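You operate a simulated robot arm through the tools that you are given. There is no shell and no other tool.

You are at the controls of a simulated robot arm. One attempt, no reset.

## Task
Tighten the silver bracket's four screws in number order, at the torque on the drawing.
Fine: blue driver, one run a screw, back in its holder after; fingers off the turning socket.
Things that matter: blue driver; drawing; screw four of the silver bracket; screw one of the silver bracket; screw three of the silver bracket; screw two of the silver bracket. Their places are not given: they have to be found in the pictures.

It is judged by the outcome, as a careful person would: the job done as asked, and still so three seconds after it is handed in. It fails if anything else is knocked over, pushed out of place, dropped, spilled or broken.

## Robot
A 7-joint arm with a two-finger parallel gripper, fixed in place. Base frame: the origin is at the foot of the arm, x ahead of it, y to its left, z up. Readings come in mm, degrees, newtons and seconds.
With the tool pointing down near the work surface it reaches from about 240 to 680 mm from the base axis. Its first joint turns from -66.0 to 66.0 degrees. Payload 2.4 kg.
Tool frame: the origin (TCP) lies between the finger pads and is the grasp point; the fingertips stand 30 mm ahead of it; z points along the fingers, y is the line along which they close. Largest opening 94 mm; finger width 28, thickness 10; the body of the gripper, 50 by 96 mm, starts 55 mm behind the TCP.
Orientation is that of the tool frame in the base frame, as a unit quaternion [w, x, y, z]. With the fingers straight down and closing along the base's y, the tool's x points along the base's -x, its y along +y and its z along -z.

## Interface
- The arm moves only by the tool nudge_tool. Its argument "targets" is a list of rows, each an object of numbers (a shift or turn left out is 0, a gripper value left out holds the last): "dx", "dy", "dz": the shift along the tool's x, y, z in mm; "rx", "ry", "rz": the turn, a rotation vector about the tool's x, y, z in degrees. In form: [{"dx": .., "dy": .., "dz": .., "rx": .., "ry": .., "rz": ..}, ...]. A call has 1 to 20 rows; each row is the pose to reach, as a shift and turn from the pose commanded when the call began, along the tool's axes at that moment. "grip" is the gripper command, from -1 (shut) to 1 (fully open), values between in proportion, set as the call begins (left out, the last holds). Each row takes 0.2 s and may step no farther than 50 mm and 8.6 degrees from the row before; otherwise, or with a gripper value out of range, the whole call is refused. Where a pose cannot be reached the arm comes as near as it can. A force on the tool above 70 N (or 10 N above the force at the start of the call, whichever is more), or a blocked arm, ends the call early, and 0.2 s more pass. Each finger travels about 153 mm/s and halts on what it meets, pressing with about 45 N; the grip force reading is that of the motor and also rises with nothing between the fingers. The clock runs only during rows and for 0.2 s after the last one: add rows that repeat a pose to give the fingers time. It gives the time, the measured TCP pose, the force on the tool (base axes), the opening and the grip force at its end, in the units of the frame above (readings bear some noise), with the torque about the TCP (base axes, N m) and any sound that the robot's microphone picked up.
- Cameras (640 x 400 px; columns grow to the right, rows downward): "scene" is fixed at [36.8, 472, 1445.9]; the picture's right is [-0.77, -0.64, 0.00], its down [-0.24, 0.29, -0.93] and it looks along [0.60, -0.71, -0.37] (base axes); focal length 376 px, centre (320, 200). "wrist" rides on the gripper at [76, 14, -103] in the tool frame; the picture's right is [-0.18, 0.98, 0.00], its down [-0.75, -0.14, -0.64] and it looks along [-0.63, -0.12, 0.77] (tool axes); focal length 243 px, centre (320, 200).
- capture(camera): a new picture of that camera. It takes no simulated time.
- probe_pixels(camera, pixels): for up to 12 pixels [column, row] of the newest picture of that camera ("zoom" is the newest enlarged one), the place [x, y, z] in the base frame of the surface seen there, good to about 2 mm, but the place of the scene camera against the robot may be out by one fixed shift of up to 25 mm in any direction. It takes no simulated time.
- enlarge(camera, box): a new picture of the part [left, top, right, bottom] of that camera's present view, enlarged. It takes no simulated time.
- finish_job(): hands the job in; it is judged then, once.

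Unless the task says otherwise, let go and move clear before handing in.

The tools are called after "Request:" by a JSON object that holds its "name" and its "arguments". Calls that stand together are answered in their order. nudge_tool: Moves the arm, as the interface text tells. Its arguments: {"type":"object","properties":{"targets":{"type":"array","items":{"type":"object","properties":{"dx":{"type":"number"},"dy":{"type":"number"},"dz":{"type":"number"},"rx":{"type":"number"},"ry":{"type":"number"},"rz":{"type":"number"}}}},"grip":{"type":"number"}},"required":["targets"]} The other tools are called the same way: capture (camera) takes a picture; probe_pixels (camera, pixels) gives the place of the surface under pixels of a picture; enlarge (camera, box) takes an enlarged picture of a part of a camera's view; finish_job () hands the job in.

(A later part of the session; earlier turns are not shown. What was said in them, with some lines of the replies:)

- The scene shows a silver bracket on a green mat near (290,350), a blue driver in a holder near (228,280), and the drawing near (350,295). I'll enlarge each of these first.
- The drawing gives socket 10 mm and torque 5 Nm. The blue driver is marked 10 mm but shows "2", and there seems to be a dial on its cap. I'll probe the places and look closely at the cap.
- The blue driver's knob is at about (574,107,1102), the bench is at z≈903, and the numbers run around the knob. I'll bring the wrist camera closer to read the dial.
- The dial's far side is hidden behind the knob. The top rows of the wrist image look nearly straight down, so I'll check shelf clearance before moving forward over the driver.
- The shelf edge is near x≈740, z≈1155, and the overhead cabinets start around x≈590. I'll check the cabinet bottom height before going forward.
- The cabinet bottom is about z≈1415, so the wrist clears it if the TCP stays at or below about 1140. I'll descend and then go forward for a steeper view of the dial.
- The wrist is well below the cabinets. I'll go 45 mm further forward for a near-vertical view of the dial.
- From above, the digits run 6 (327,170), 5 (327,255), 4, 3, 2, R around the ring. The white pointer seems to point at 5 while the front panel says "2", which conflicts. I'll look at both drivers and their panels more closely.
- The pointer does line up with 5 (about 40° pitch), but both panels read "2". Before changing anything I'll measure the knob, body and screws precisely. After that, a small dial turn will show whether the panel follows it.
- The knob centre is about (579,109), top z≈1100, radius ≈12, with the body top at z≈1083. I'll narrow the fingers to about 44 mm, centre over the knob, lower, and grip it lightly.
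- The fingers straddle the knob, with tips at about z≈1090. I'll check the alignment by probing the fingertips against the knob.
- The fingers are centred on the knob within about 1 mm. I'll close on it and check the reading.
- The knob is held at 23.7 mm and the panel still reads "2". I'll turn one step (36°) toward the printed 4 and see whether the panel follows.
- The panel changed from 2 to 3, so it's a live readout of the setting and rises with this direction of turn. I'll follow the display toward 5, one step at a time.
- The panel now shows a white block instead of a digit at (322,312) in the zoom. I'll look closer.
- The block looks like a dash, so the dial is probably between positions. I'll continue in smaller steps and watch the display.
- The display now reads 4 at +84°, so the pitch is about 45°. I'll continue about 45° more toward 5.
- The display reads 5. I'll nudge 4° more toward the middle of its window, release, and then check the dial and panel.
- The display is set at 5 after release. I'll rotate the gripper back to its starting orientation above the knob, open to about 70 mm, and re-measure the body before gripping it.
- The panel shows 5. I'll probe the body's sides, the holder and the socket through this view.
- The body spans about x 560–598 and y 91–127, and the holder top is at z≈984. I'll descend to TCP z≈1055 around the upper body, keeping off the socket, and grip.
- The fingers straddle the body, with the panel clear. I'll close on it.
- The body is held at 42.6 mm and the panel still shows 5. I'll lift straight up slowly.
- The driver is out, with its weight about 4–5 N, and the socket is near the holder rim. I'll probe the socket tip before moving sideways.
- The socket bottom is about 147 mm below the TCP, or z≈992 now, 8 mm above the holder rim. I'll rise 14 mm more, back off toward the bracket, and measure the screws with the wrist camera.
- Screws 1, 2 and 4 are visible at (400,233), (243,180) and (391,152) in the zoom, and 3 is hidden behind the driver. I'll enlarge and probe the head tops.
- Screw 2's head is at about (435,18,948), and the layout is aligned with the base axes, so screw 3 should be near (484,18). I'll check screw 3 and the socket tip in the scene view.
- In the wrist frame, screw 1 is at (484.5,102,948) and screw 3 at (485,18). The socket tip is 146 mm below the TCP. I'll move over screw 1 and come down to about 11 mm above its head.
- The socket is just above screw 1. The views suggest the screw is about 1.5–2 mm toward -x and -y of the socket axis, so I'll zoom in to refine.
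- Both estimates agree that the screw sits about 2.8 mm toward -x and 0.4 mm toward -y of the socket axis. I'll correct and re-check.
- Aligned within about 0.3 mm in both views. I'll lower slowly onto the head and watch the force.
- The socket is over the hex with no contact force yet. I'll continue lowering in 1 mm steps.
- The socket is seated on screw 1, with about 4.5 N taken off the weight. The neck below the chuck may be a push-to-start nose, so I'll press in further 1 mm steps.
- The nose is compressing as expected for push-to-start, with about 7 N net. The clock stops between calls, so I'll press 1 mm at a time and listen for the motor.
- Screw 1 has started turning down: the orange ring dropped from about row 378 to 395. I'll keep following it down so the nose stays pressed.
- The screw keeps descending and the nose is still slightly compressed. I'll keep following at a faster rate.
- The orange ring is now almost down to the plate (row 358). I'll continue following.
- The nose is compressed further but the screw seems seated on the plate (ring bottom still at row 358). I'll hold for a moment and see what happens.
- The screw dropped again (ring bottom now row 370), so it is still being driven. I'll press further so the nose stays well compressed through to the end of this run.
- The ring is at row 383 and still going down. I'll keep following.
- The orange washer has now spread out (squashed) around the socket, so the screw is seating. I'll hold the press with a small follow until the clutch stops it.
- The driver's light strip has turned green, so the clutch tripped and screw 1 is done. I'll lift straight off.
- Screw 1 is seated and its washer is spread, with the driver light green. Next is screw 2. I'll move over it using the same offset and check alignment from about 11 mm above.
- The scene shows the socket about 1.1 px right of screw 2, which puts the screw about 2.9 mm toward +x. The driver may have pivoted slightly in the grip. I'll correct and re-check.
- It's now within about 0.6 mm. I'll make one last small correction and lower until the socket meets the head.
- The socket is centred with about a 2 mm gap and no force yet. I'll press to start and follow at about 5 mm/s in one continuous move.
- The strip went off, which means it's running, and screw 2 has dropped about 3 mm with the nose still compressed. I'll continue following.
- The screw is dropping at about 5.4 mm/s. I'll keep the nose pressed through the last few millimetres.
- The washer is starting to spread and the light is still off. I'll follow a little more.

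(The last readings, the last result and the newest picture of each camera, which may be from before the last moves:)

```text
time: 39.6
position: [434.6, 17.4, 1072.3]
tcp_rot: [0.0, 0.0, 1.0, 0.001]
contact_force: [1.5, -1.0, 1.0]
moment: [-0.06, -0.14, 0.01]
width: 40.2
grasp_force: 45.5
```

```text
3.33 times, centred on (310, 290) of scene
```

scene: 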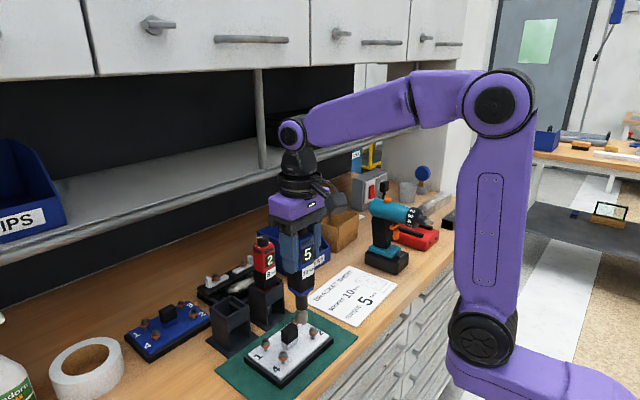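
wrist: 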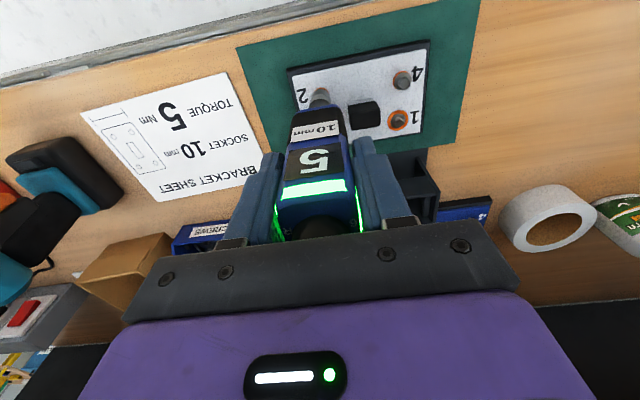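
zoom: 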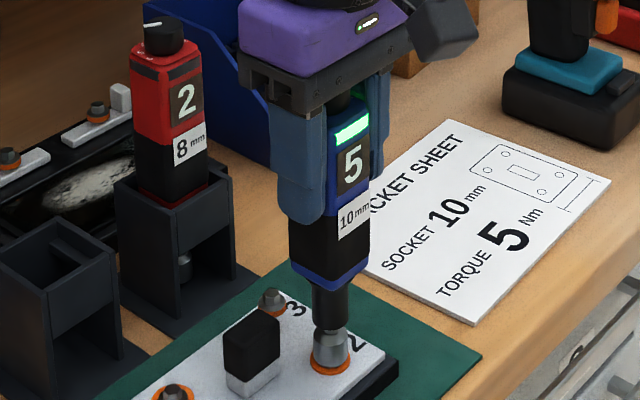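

It's green, so screw 2 is done. I'll lift straight off and move over screw 3.

Request:
{"name": "nudge_tool", "arguments": {"targets": [{"dz": -4}, {"dz": -10}, {"dz": -20}, {"dz": -40}, {"dz": -60}, {"dx": -24, "dz": -60}, {"dx": -48.2, "dy": 0.2, "dz": -60}, {"dx": -48.2, "dy": 0.2, "dz": -48}, {"dx": -48.2, "dy": 0.2, "dz": -33}, {"dx": -48.2, "dy": 0.2, "dz": -33}]}}

Request:
{"name": "capture", "arguments": {"camera": "scene"}}

Request:
{"name": "enlarge", "arguments": {"camera": "scene", "box": [280, 300, 320, 340]}}

Request:
{"name": "capture", "arguments": {"camera": "wrist"}}

Request:
{"name": "enlarge", "arguments": {"camera": "wrist", "box": [305, 70, 335, 100]}}

```text
time: 41.8
position: [483.1, 18.3, 1104.8]
tcp_rot: [0.0, 0.0, 1.0, 0.001]
contact_force: [-0.3, 0.8, -4.0]
moment: [-0.01, 0.02, -0.03]
width: 40.2
grasp_force: 45.3
```

```text
taken
```

scene: 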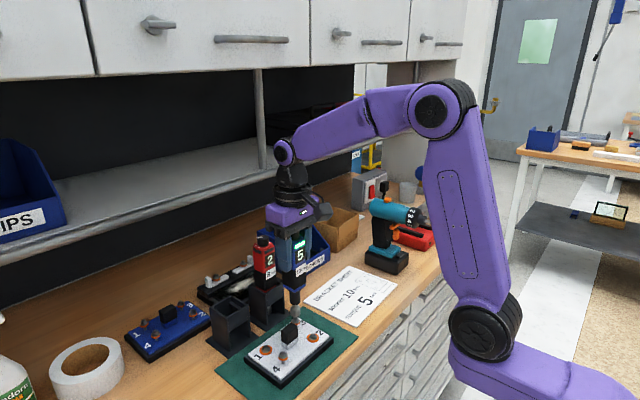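

```text
10.00 times, centred on (300, 320) of scene
```

zoom: 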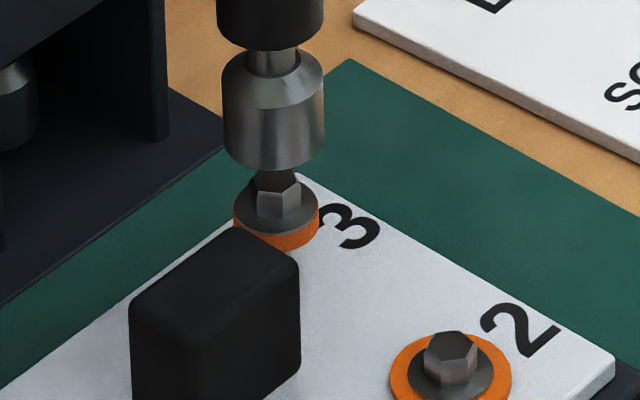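

```text
taken
```

wrist: 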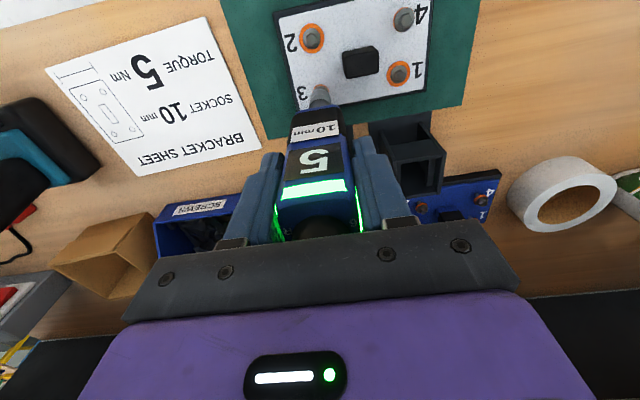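

```text
13.33 times, centred on (320, 85) of wrist
```

zoom: 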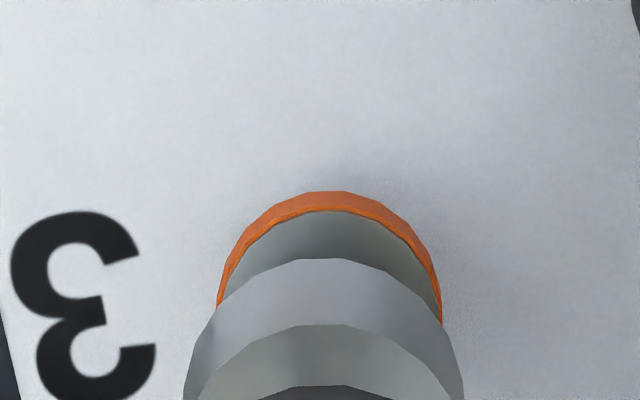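

Screw 3 is aligned in both views, with residual under 0.3 mm. I'll lower, press to start and follow.

Request:
{"name": "nudge_tool", "arguments": {"targets": [{"dz": 5}, {"dz": 9}, {"dz": 12}, {"dz": 14}, {"dz": 16}, {"dz": 18}, {"dz": 19.5}, {"dz": 20.5}, {"dz": 21.6}, {"dz": 22.7}]}}

Request:
{"name": "enlarge", "arguments": {"camera": "scene", "box": [280, 300, 320, 340]}}

Request:
{"name": "enlarge", "arguments": {"camera": "scene", "box": [255, 220, 335, 340]}}

```text
time: 44.0
position: [482.4, 18.3, 1082.8]
tcp_rot: [0.001, 0.001, 1.0, 0.001]
contact_force: [1.8, -1.5, 1.3]
moment: [-0.26, -0.25, -0.02]
width: 40.4
grasp_force: 45.1
```

```text
10.00 times, centred on (300, 320) of scene
```

zoom: 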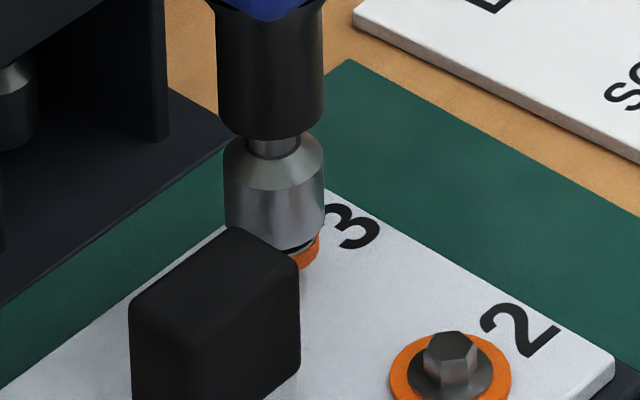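

```text
3.33 times, centred on (295, 280) of scene
```

zoom: 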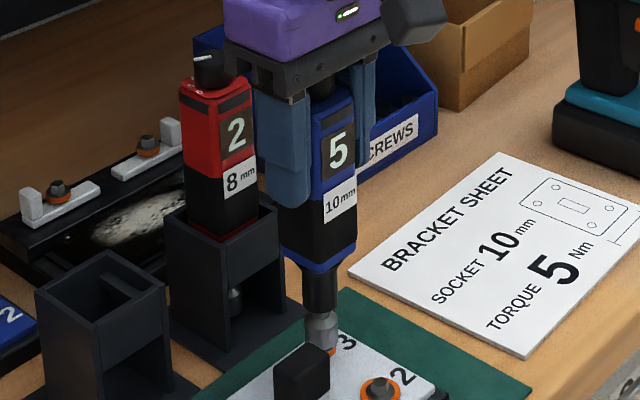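

It's running, with the light off. I'll follow as I did on screw 2.

Request:
{"name": "nudge_tool", "arguments": {"targets": [{"dz": 1.5}, {"dz": 2.7}, {"dz": 3.8}, {"dz": 4.9}, {"dz": 6}]}}

Request:
{"name": "enlarge", "arguments": {"camera": "scene", "box": [280, 300, 320, 340]}}

Request:
{"name": "enlarge", "arguments": {"camera": "scene", "box": [255, 220, 335, 340]}}

```text
time: 45.2
position: [483.6, 17.5, 1075.3]
tcp_rot: [0.0, 0.0, 1.0, 0.001]
contact_force: [2.5, 0.8, 1.4]
moment: [0.13, -0.32, 0.0]
width: 40.2
grasp_force: 45.2
```

```text
10.00 times, centred on (300, 320) of scene
```

zoom: 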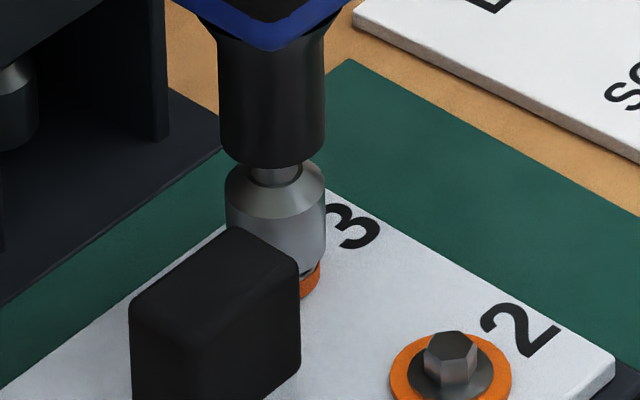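

```text
3.33 times, centred on (295, 280) of scene
```

zoom: 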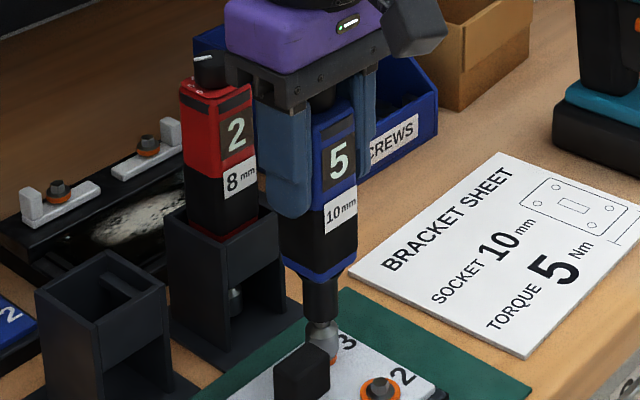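

The neck shows the nose extending a bit as the screw runs ahead. I'll follow a little faster.

Request:
{"name": "nudge_tool", "arguments": {"targets": [{"dz": 2.2}, {"dz": 3.6}, {"dz": 4.2}]}}

Request:
{"name": "enlarge", "arguments": {"camera": "scene", "box": [280, 300, 320, 340]}}

Request:
{"name": "enlarge", "arguments": {"camera": "scene", "box": [255, 220, 335, 340]}}

```text
time: 46.0
position: [483.0, 17.5, 1070.5]
tcp_rot: [0.001, 0.001, 1.0, 0.001]
contact_force: [1.8, -0.7, 2.7]
moment: [-0.08, -0.22, 0.03]
width: 40.2
grasp_force: 45.0
```

```text
10.00 times, centred on (300, 320) of scene
```

zoom: 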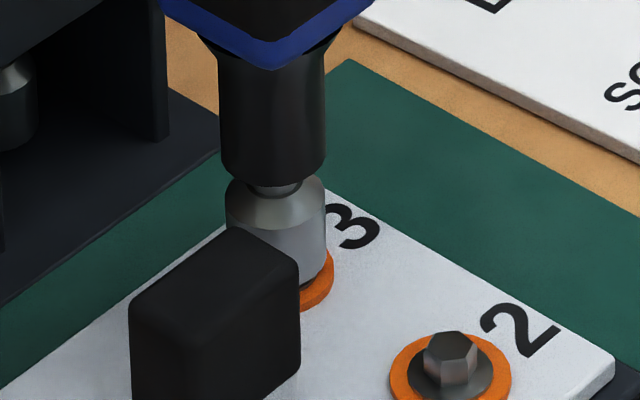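

```text
3.33 times, centred on (295, 280) of scene
```

zoom: 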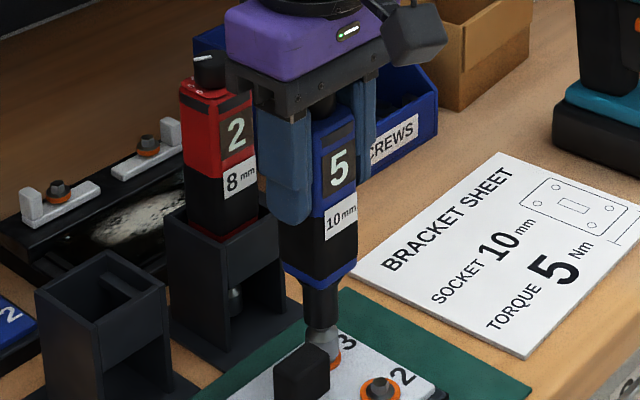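

The washer is spreading and the nose is compressed. One more short hold until the light turns.

Request:
{"name": "nudge_tool", "arguments": {"targets": [{"dz": 0.5}]}}

Request:
{"name": "enlarge", "arguments": {"camera": "scene", "box": [255, 220, 335, 340]}}

```text
time: 46.4
position: [482.7, 17.5, 1070.6]
tcp_rot: [0.0, 0.002, 1.0, 0.001]
contact_force: [0.0, -2.4, 1.7]
moment: [-0.33, -0.05, -0.02]
width: 40.0
grasp_force: 45.7
```

```text
3.33 times, centred on (295, 280) of scene
```

zoom: 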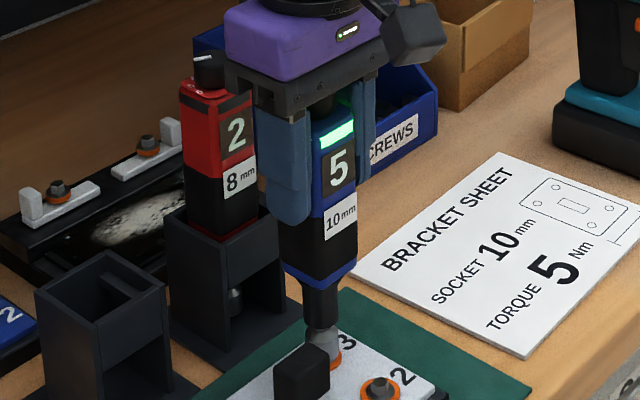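

It's green, so screw 3 is done. I'll lift clear of the centre block and go to screw 4.

Request:
{"name": "nudge_tool", "arguments": {"targets": [{"dz": -4}, {"dz": -10}, {"dz": -20}, {"dz": -45}, {"dz": -70}, {"dx": 12, "dy": 21, "dz": -70}, {"dx": 24, "dy": 42, "dz": -70}, {"dx": 36, "dy": 63, "dz": -70}, {"dx": 47.9, "dy": 83.9, "dz": -70}, {"dx": 47.9, "dy": 83.9, "dz": -50}, {"dx": 47.9, "dy": 83.9, "dz": -33.4}, {"dx": 47.9, "dy": 83.9, "dz": -33.4}]}}

Request:
{"name": "enlarge", "arguments": {"camera": "scene", "box": [262, 325, 302, 365]}}

Request:
{"name": "capture", "arguments": {"camera": "wrist"}}

Request:
{"name": "enlarge", "arguments": {"camera": "wrist", "box": [305, 70, 335, 100]}}

```text
time: 49.0
position: [435.4, 101.4, 1106.5]
tcp_rot: [0.0, 0.001, 1.0, 0.001]
contact_force: [0.5, 1.1, -5.3]
moment: [-0.01, 0.0, 0.02]
width: 40.2
grasp_force: 44.9
```

```text
10.00 times, centred on (282, 345) of scene
```

zoom: 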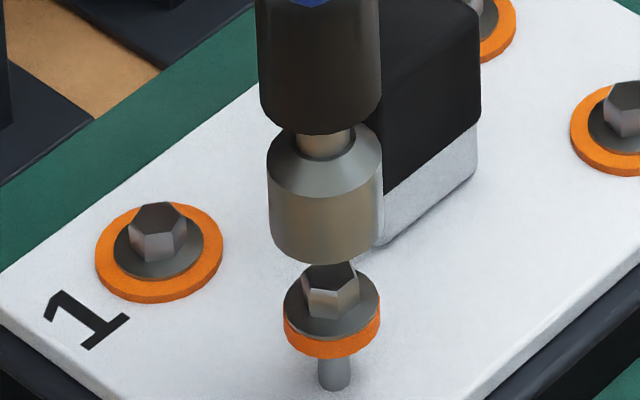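

```text
taken
```

wrist: 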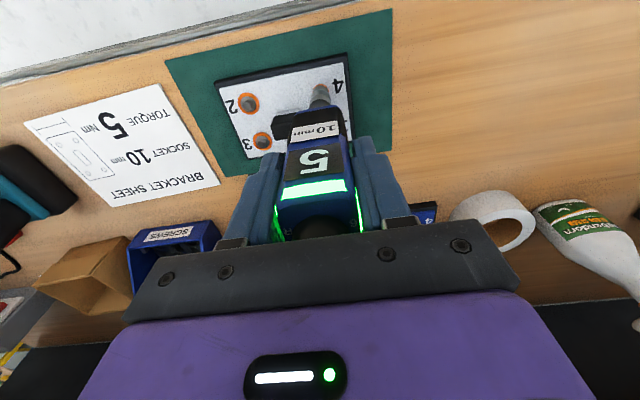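

```text
13.33 times, centred on (320, 85) of wrist
```

zoom: 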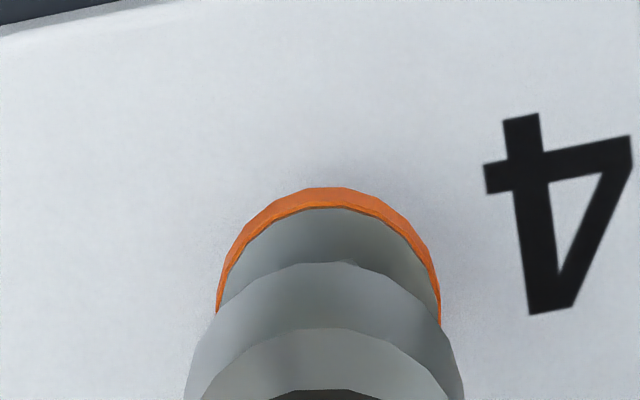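

Screw 4 is aligned within about 0.6 mm. I'll fold in a small correction, then lower, press and follow.

Request:
{"name": "nudge_tool", "arguments": {"targets": [{"dx": 0.6, "dy": 0.3, "dz": 5}, {"dx": 0.6, "dy": 0.3, "dz": 9}, {"dx": 0.6, "dy": 0.3, "dz": 12}, {"dx": 0.6, "dy": 0.3, "dz": 14}, {"dx": 0.6, "dy": 0.3, "dz": 16}, {"dx": 0.6, "dy": 0.3, "dz": 18}, {"dx": 0.6, "dy": 0.3, "dz": 19.5}, {"dx": 0.6, "dy": 0.3, "dz": 20.5}, {"dx": 0.6, "dy": 0.3, "dz": 21.6}, {"dx": 0.6, "dy": 0.3, "dz": 22.8}]}}

Request:
{"name": "enlarge", "arguments": {"camera": "scene", "box": [262, 330, 302, 370]}}

Request:
{"name": "enlarge", "arguments": {"camera": "scene", "box": [240, 240, 320, 360]}}

```text
time: 51.2
position: [435.1, 101.6, 1081.6]
tcp_rot: [0.0, 0.0, 1.0, 0.002]
contact_force: [1.1, -1.6, 1.4]
moment: [-0.21, -0.2, 0.0]
width: 40.3
grasp_force: 45.2
```

```text
10.00 times, centred on (282, 350) of scene
```

zoom: 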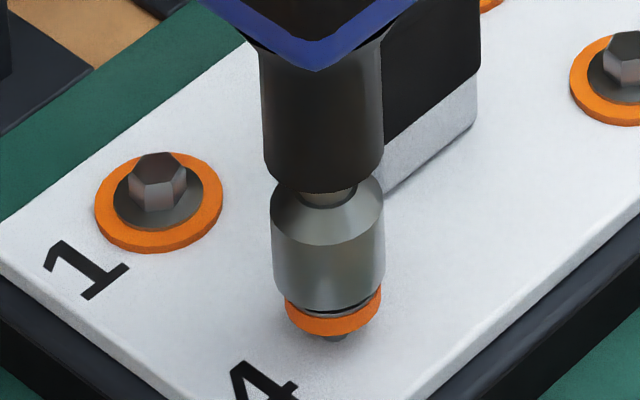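

```text
3.33 times, centred on (280, 300) of scene
```

zoom: 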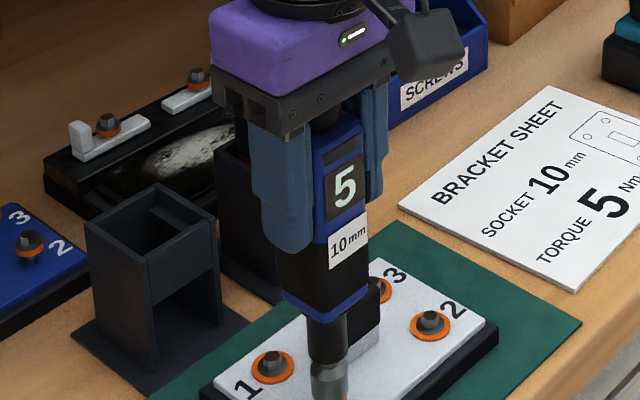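

The driver is running on screw 4 with the light off and the nose compressed. I'll keep following a touch faster than before.

Request:
{"name": "nudge_tool", "arguments": {"targets": [{"dz": 1.7}, {"dz": 2.9}, {"dz": 4.1}, {"dz": 5.3}, {"dz": 6.5}]}}

Request:
{"name": "enlarge", "arguments": {"camera": "scene", "box": [262, 330, 302, 370]}}

Request:
{"name": "enlarge", "arguments": {"camera": "scene", "box": [240, 240, 320, 360]}}

```text
time: 52.4
position: [434.0, 101.4, 1075.4]
tcp_rot: [-0.001, 0.001, 1.0, 0.001]
contact_force: [0.7, 1.7, 1.8]
moment: [0.17, 0.05, 0.0]
width: 40.0
grasp_force: 45.1
```

```text
10.00 times, centred on (282, 350) of scene
```

zoom: 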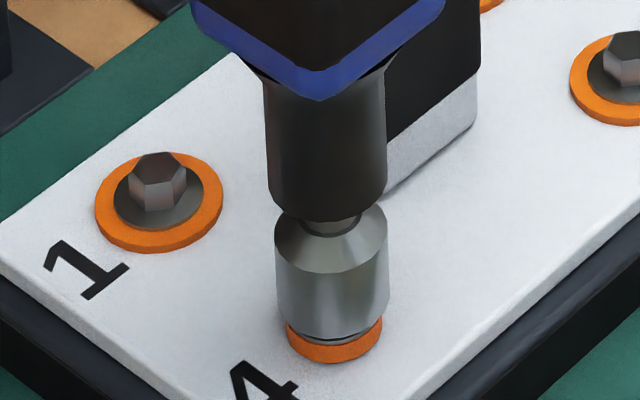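

```text
3.33 times, centred on (280, 300) of scene
```

zoom: 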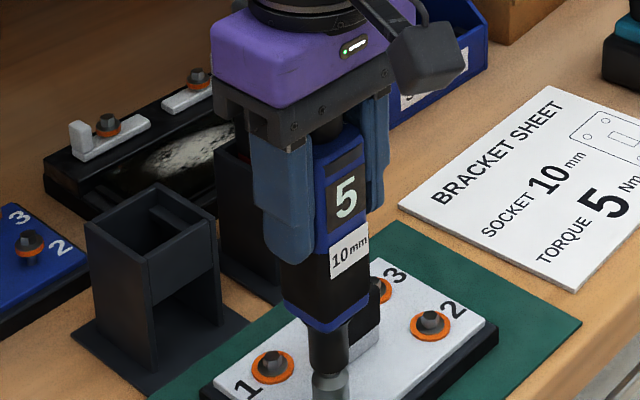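

The ring is nearly at the plate. I'll press through the last few millimetres.

Request:
{"name": "nudge_tool", "arguments": {"targets": [{"dz": 1.8}, {"dz": 3}, {"dz": 3.6}]}}

Request:
{"name": "enlarge", "arguments": {"camera": "scene", "box": [262, 330, 302, 370]}}

Request:
{"name": "enlarge", "arguments": {"camera": "scene", "box": [240, 240, 320, 360]}}

```text
time: 53.2
position: [432.7, 101.5, 1072.5]
tcp_rot: [0.0, 0.002, 1.0, 0.002]
contact_force: [0.6, 0.4, 1.4]
moment: [0.08, -0.09, -0.01]
width: 40.1
grasp_force: 45.3
```

```text
10.00 times, centred on (282, 350) of scene
```

zoom: 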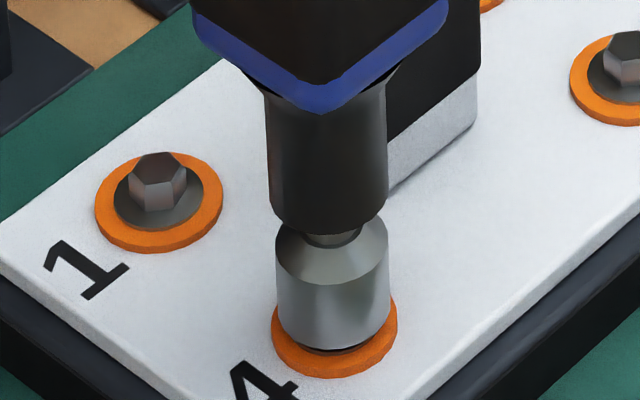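

```text
3.33 times, centred on (280, 300) of scene
```

zoom: 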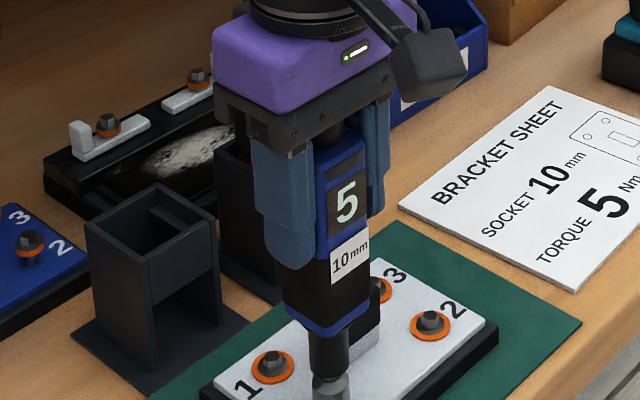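

The washer has spread nearly as much as the others, but the light is not on yet. I'll hold briefly.

Request:
{"name": "nudge_tool", "arguments": {"targets": [{"dz": 0.5}]}}

Request:
{"name": "enlarge", "arguments": {"camera": "scene", "box": [240, 240, 320, 360]}}

```text
time: 53.6
position: [433.6, 101.0, 1071.8]
tcp_rot: [0.0, 0.001, 1.0, 0.001]
contact_force: [1.3, 0.4, 0.8]
moment: [0.11, -0.15, -0.01]
width: 40.2
grasp_force: 45.4
```

```text
3.33 times, centred on (280, 300) of scene
```

zoom: 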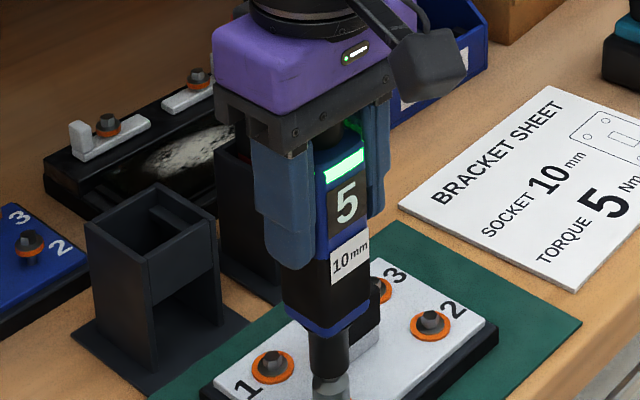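

It's green, so screw 4 is done. I'll lift clear and inspect all four.

Request:
{"name": "nudge_tool", "arguments": {"targets": [{"dz": -4}, {"dz": -10}, {"dz": -20}, {"dz": -45}, {"dz": -70}, {"dz": -85}, {"dz": -85}]}}

Request:
{"name": "enlarge", "arguments": {"camera": "scene", "box": [240, 310, 340, 390]}}

Request:
{"name": "capture", "arguments": {"camera": "wrist"}}

Request:
{"name": "enlarge", "arguments": {"camera": "wrist", "box": [260, 60, 380, 240]}}

Request:
{"name": "enlarge", "arguments": {"camera": "scene", "box": [190, 220, 330, 360]}}

```text
time: 55.2
position: [433.0, 102.6, 1156.3]
tcp_rot: [0.0, 0.001, 1.0, 0.0]
contact_force: [-0.2, 0.1, -4.3]
moment: [0.0, -0.01, 0.0]
width: 40.0
grasp_force: 44.6
```

```text
5.00 times, centred on (290, 350) of scene
```

zoom: 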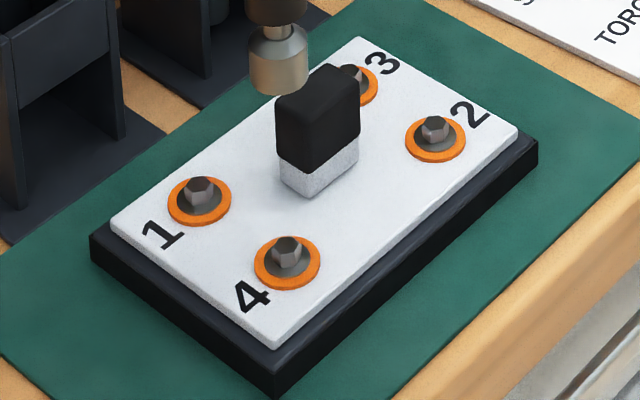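

```text
taken
```

wrist: 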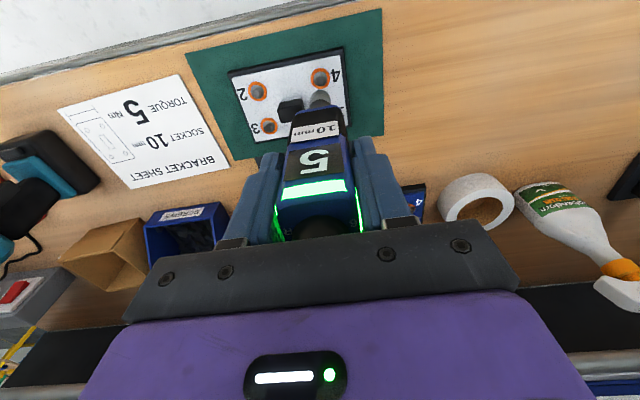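

```text
2.22 times, centred on (320, 150) of wrist
```

zoom: 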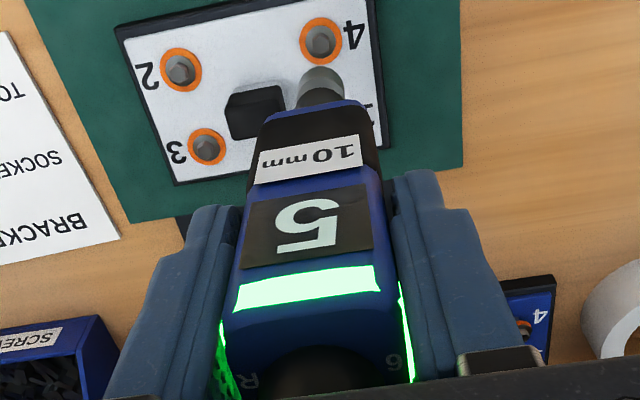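

```text
2.86 times, centred on (260, 290) of scene
```

zoom: 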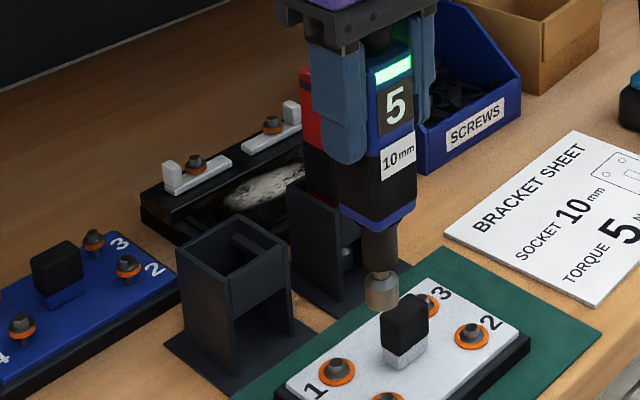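

All four washers are evenly spread and the silver bracket hasn't moved. Now I'll return the driver, travelling at z≈1151 to above its holder at the position where I lifted it.

Request:
{"name": "nudge_tool", "arguments": {"targets": [{"dx": -20, "dy": 3, "dz": 4}, {"dx": -50, "dy": 7, "dz": 6}, {"dx": -80, "dy": 7, "dz": 6}, {"dx": -110, "dy": 7, "dz": 6}, {"dx": -135, "dy": 7, "dz": 6}, {"dx": -144.8, "dy": 7, "dz": 6}, {"dx": -144.8, "dy": 7, "dz": 13}, {"dx": -144.8, "dy": 7, "dz": 20}, {"dx": -144.8, "dy": 7, "dz": 20}]}}

Request:
{"name": "enlarge", "arguments": {"camera": "scene", "box": [195, 260, 275, 360]}}

Request:
{"name": "capture", "arguments": {"camera": "wrist"}}

Request:
{"name": "enlarge", "arguments": {"camera": "wrist", "box": [270, 60, 390, 180]}}

```text
time: 57.2
position: [580.3, 109.7, 1137.4]
tcp_rot: [0.0, 0.001, 1.0, 0.001]
contact_force: [-0.6, 0.9, -3.8]
moment: [0.01, 0.02, -0.04]
width: 40.1
grasp_force: 44.7
```

```text
4.00 times, centred on (235, 310) of scene
```

zoom: 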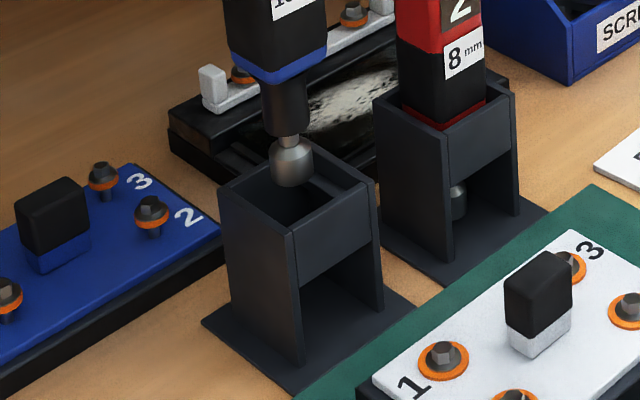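

```text
taken
```

wrist: 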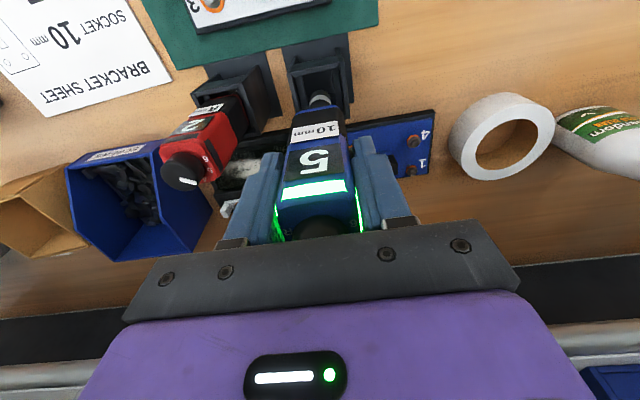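

```text
3.33 times, centred on (330, 120) of wrist
```

zoom: 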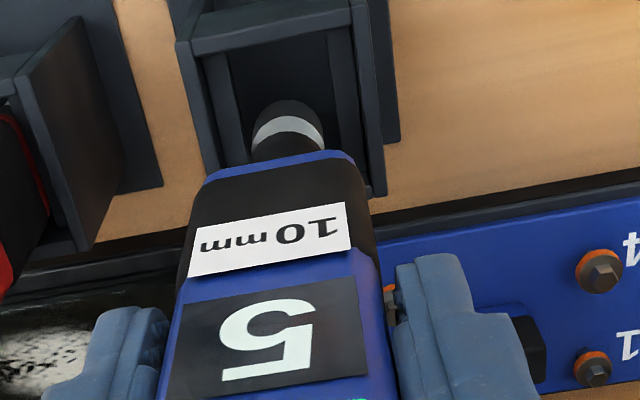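

The driver hangs over the holder almost exactly as when I lifted it, but the body looks a few degrees yawed compared with pick-up, having squared up to the fingers. I'll measure the holder's orientation and the body's.

Request:
{"name": "probe_pixels", "arguments": {"camera": "zoom", "pixels": [[205, 35], [230, 30], [260, 25], [300, 18], [330, 13], [370, 60], [374, 100], [380, 150], [188, 70], [196, 110], [345, 75], [210, 90]]}}

Request:
{"name": "enlarge", "arguments": {"camera": "wrist", "box": [275, 40, 365, 120]}}

Request:
{"name": "enlarge", "arguments": {"camera": "scene", "box": [240, 265, 290, 340]}}

Request:
{"name": "enlarge", "arguments": {"camera": "scene", "box": [200, 265, 250, 340]}}

```text
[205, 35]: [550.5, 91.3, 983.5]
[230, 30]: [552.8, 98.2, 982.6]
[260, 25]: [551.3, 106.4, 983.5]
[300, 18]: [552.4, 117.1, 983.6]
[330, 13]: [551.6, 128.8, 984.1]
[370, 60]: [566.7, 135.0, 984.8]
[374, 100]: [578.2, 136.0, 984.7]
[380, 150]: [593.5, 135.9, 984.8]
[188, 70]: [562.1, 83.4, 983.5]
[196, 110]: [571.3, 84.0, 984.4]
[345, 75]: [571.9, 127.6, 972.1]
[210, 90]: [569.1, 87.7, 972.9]
```

```text
5.00 times, centred on (320, 80) of wrist
```

zoom: 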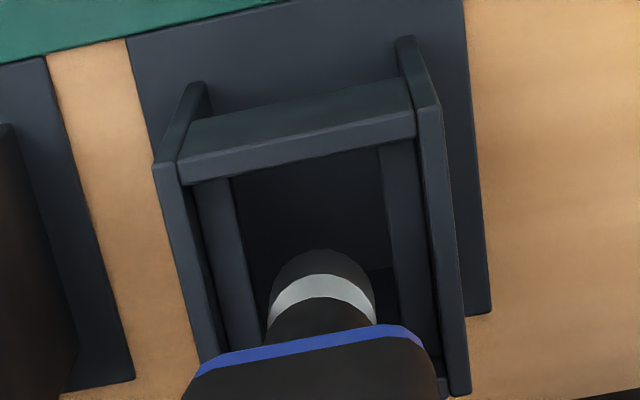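

```text
5.33 times, centred on (265, 302) of scene
```

zoom: 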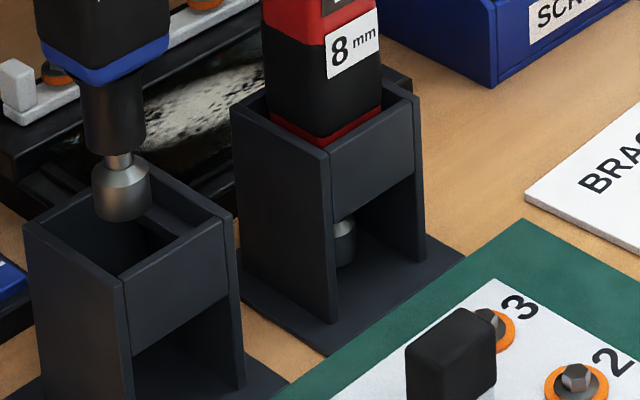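

```text
5.33 times, centred on (225, 302) of scene
```

zoom: 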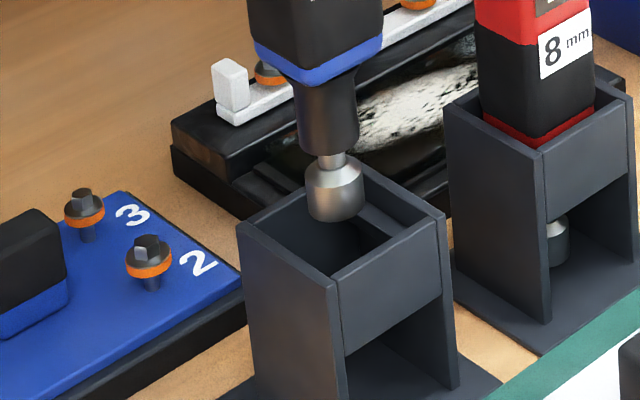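

The holder is square to the base within about 2°. Its centre is near y≈109.6 with about 3 mm clearance each side, and seat rails at z≈972. I'll lower slowly, stopping just above the seated height.

Request:
{"name": "nudge_tool", "arguments": {"targets": [{"dy": 0.5, "dz": 15}, {"dy": 0.5, "dz": 30}, {"dy": 0.5, "dz": 45}, {"dy": 0.5, "dz": 58}, {"dy": 0.5, "dz": 66}, {"dy": 0.5, "dz": 70}]}}

Request:
{"name": "enlarge", "arguments": {"camera": "scene", "box": [195, 250, 275, 350]}}

Request:
{"name": "capture", "arguments": {"camera": "wrist"}}

Request:
{"name": "enlarge", "arguments": {"camera": "wrist", "box": [270, 60, 390, 180]}}

```text
time: 58.6
position: [578.6, 109.7, 1067.1]
tcp_rot: [0.0, 0.001, 1.0, 0.001]
contact_force: [0.4, 0.4, -4.9]
moment: [-0.02, 0.01, -0.01]
width: 40.1
grasp_force: 44.8
```

```text
4.00 times, centred on (235, 300) of scene
```

zoom: 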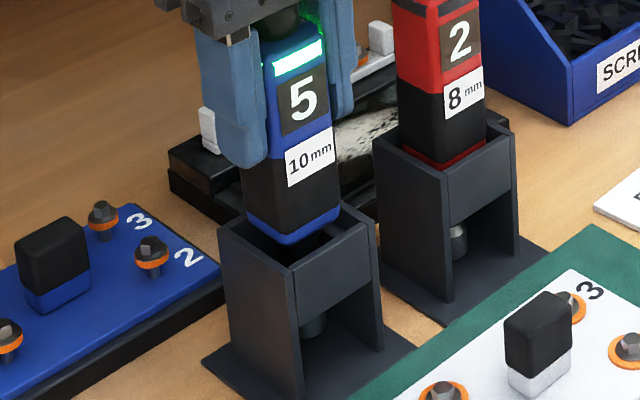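

```text
taken
```

wrist: 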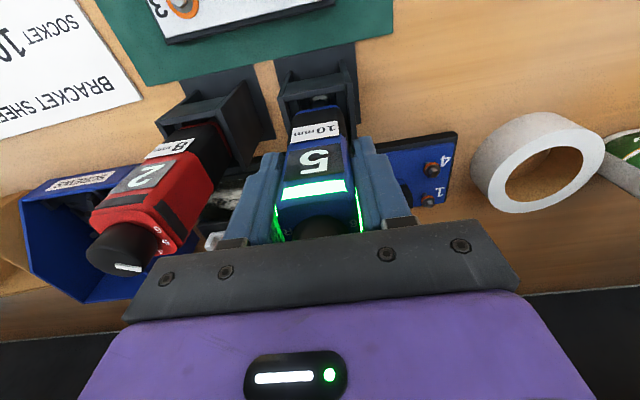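

```text
3.33 times, centred on (330, 120) of wrist
```

zoom: 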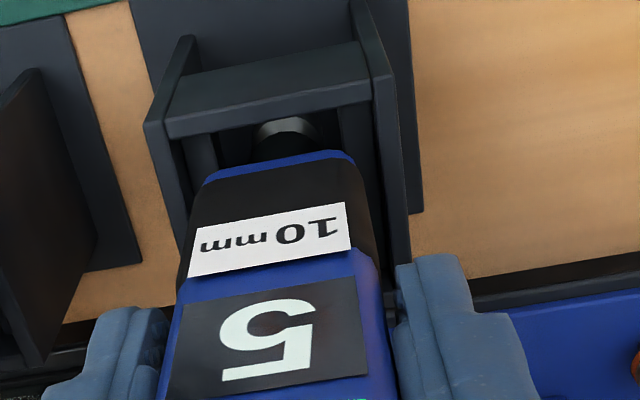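

The body bottom is about level with the rim and lies within the opening. I'll lower the remaining distance slowly.

Request:
{"name": "nudge_tool", "arguments": {"targets": [{"dz": 2}, {"dz": 4}, {"dz": 6}, {"dz": 8}, {"dz": 9}]}}

Request:
{"name": "enlarge", "arguments": {"camera": "scene", "box": [195, 250, 275, 350]}}

Request:
{"name": "capture", "arguments": {"camera": "wrist"}}

Request:
{"name": "enlarge", "arguments": {"camera": "wrist", "box": [270, 60, 390, 180]}}

```text
time: 59.8
position: [577.8, 110.9, 1057.6]
tcp_rot: [0.0, -0.001, 1.0, 0.002]
contact_force: [0.0, -0.1, -5.0]
moment: [-0.01, 0.02, -0.01]
width: 40.2
grasp_force: 44.9
```

```text
4.00 times, centred on (235, 300) of scene
```

zoom: 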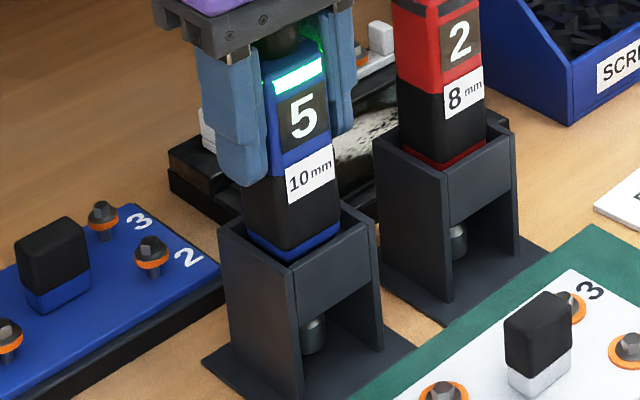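

```text
taken
```

wrist: 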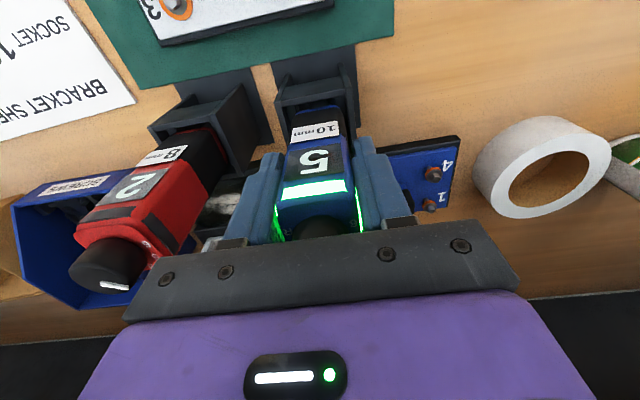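

```text
3.33 times, centred on (330, 120) of wrist
```

zoom: 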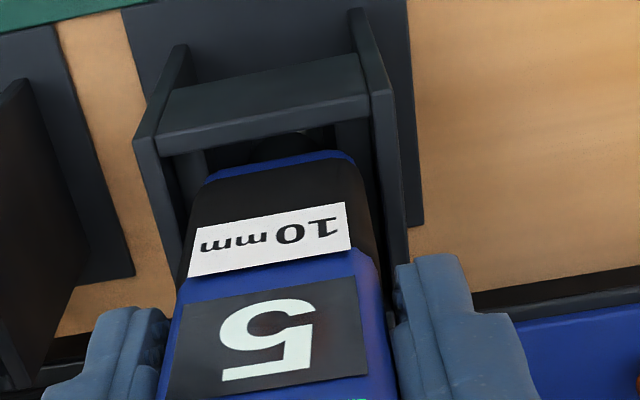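

The body is inside the holder with no contact force yet. I'll lower in 1 mm steps until it seats.

Request:
{"name": "nudge_tool", "arguments": {"targets": [{"dz": 1}, {"dz": 2}, {"dz": 2}]}}

```text
time: 60.6
position: [577.8, 111.2, 1054.7]
tcp_rot: [0.001, 0.001, 1.0, 0.001]
contact_force: [0.2, 0.2, -5.4]
moment: [-0.01, 0.01, 0.0]
width: 39.9
grasp_force: 44.7
```

Request:
{"name": "nudge_tool", "arguments": {"targets": [{"dz": 1}, {"dz": 2}, {"dz": 2}]}}

Request:
{"name": "enlarge", "arguments": {"camera": "scene", "box": [195, 250, 275, 350]}}

```text
time: 61.4
position: [578.6, 110.5, 1054.8]
tcp_rot: [0.001, 0.0, 1.0, 0.001]
contact_force: [-7.5, 2.4, 15.5]
moment: [-0.13, 0.48, -0.09]
width: 40.2
grasp_force: 44.5
```

```text
4.00 times, centred on (235, 300) of scene
```

zoom: 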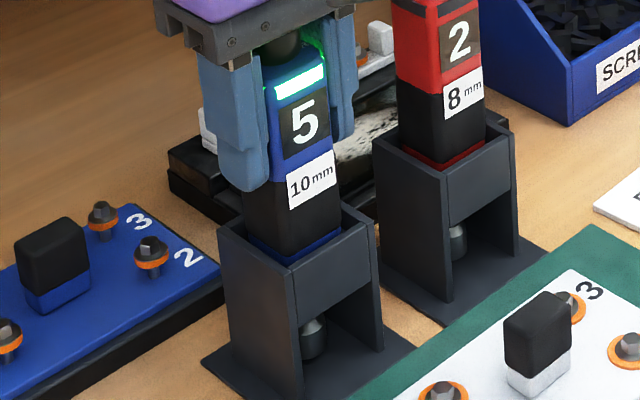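

It has seated, with about 20 N of support. I'll ease up 1 mm to unload, then open the fingers to 70 mm.

Request:
{"name": "nudge_tool", "arguments": {"targets": [{"dz": -1}, {"dz": -1}]}}

Request:
{"name": "nudge_tool", "arguments": {"targets": [{"dz": 0}, {"dz": 0}, {"dz": 0}], "grip": 0.45}}

Request:
{"name": "enlarge", "arguments": {"camera": "scene", "box": [195, 250, 275, 350]}}

Request:
{"name": "capture", "arguments": {"camera": "wrist"}}

```text
time: 62.0
position: [578.2, 109.6, 1053.4]
tcp_rot: [0.0, 0.0, 1.0, 0.001]
contact_force: [-3.4, 4.3, 10.4]
moment: [0.11, 0.02, 0.02]
width: 40.4
grasp_force: 45.0
```

```text
time: 62.8
position: [578.7, 108.9, 1054.4]
tcp_rot: [0.0, 0.001, 1.0, 0.001]
contact_force: [-0.4, 0.3, 0.5]
moment: [0.0, -0.01, 0.02]
width: 68.4
grasp_force: 0.0
```

```text
4.00 times, centred on (235, 300) of scene
```

zoom: 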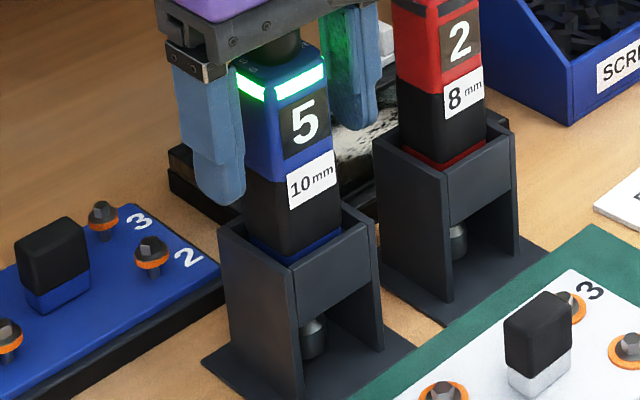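

```text
taken
```

wrist: 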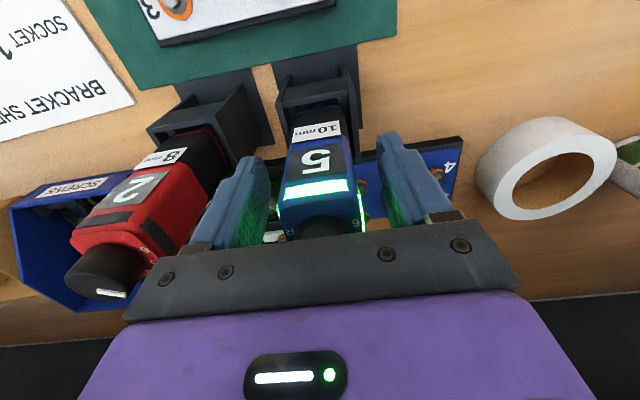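

The driver stands in its holder on its own and the fingers are clear of it. I'll lift straight up and retreat, then inspect.

Request:
{"name": "nudge_tool", "arguments": {"targets": [{"dz": -20}, {"dz": -45}, {"dz": -70}, {"dz": -90}, {"dx": 40, "dz": -95}, {"dx": 80, "dz": -110}, {"dx": 120, "dz": -130}, {"dx": 150, "dz": -150}, {"dx": 150, "dz": -150}]}}

Request:
{"name": "capture", "arguments": {"camera": "scene"}}

Request:
{"name": "enlarge", "arguments": {"camera": "scene", "box": [190, 230, 350, 390]}}

Request:
{"name": "capture", "arguments": {"camera": "wrist"}}

Request:
{"name": "enlarge", "arguments": {"camera": "wrist", "box": [210, 30, 390, 220]}}

```text
time: 64.8
position: [427.4, 108.5, 1205.5]
tcp_rot: [0.001, 0.001, 1.0, 0.001]
contact_force: [-0.1, 0.0, -0.7]
moment: [-0.01, 0.01, -0.01]
width: 68.1
grasp_force: 0.1
```

```text
taken
```

scene: 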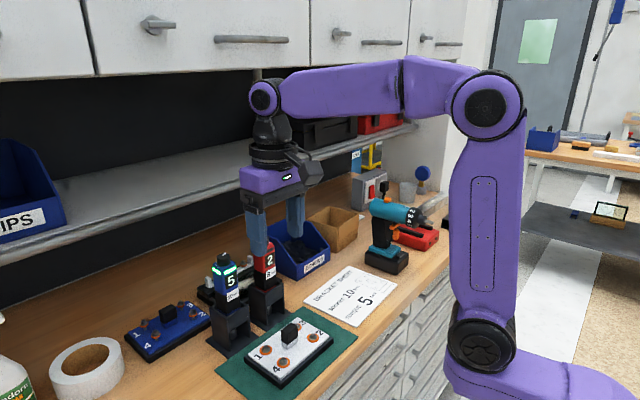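

```text
2.50 times, centred on (270, 310) of scene
```

zoom: 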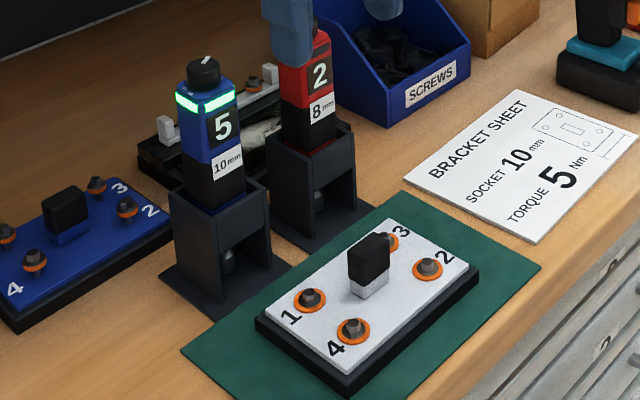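

```text
taken
```

wrist: 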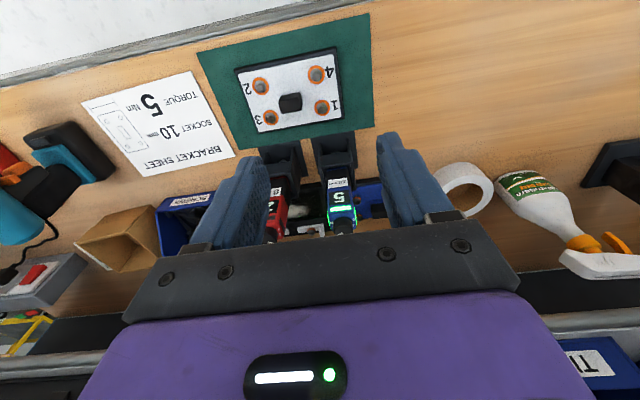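

```text
2.11 times, centred on (300, 125) of wrist
```

zoom: 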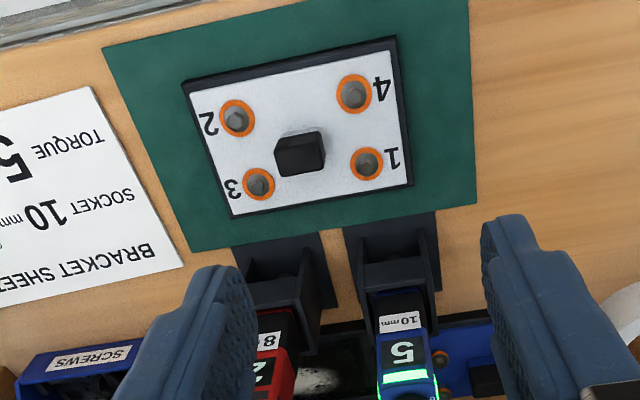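

All four silver-bracket screws are seated with evenly spread washers. The blue driver is back upright in its holder, showing 5 with a green light, nothing else has moved, and the arm is clear. I'll hand the job in.

Request:
{"name": "finish_job", "arguments": {}}

```text
The job is handed in.
```

I tightened the silver bracket's four screws in order (1, 2, 3, 4) with the blue 10 mm driver set to 5 Nm, as on the drawing. Each screw ended with the driver's green light on and its orange washer spread evenly.

The driver is back upright in its holder and I saw nothing else out of place. I gripped only the driver's body and its dial, never the socket.

Two things I could not fully confirm:

- **Torque setting:** The driver's display and the numbers printed around its dial disagree. When the display reads 5, the pointer sits at the printed 2. I went by the display because it changed as I turned the dial. The force readings did not show a torque I could check against.
- **Screw 1:** I followed it down in several short steps, and it seemed to stop briefly partway. I can't rule out that the driver stopped and restarted, which would break your one-run rule. Screws 2 to 4 went down in longer, smoother moves, and I saw no stop.
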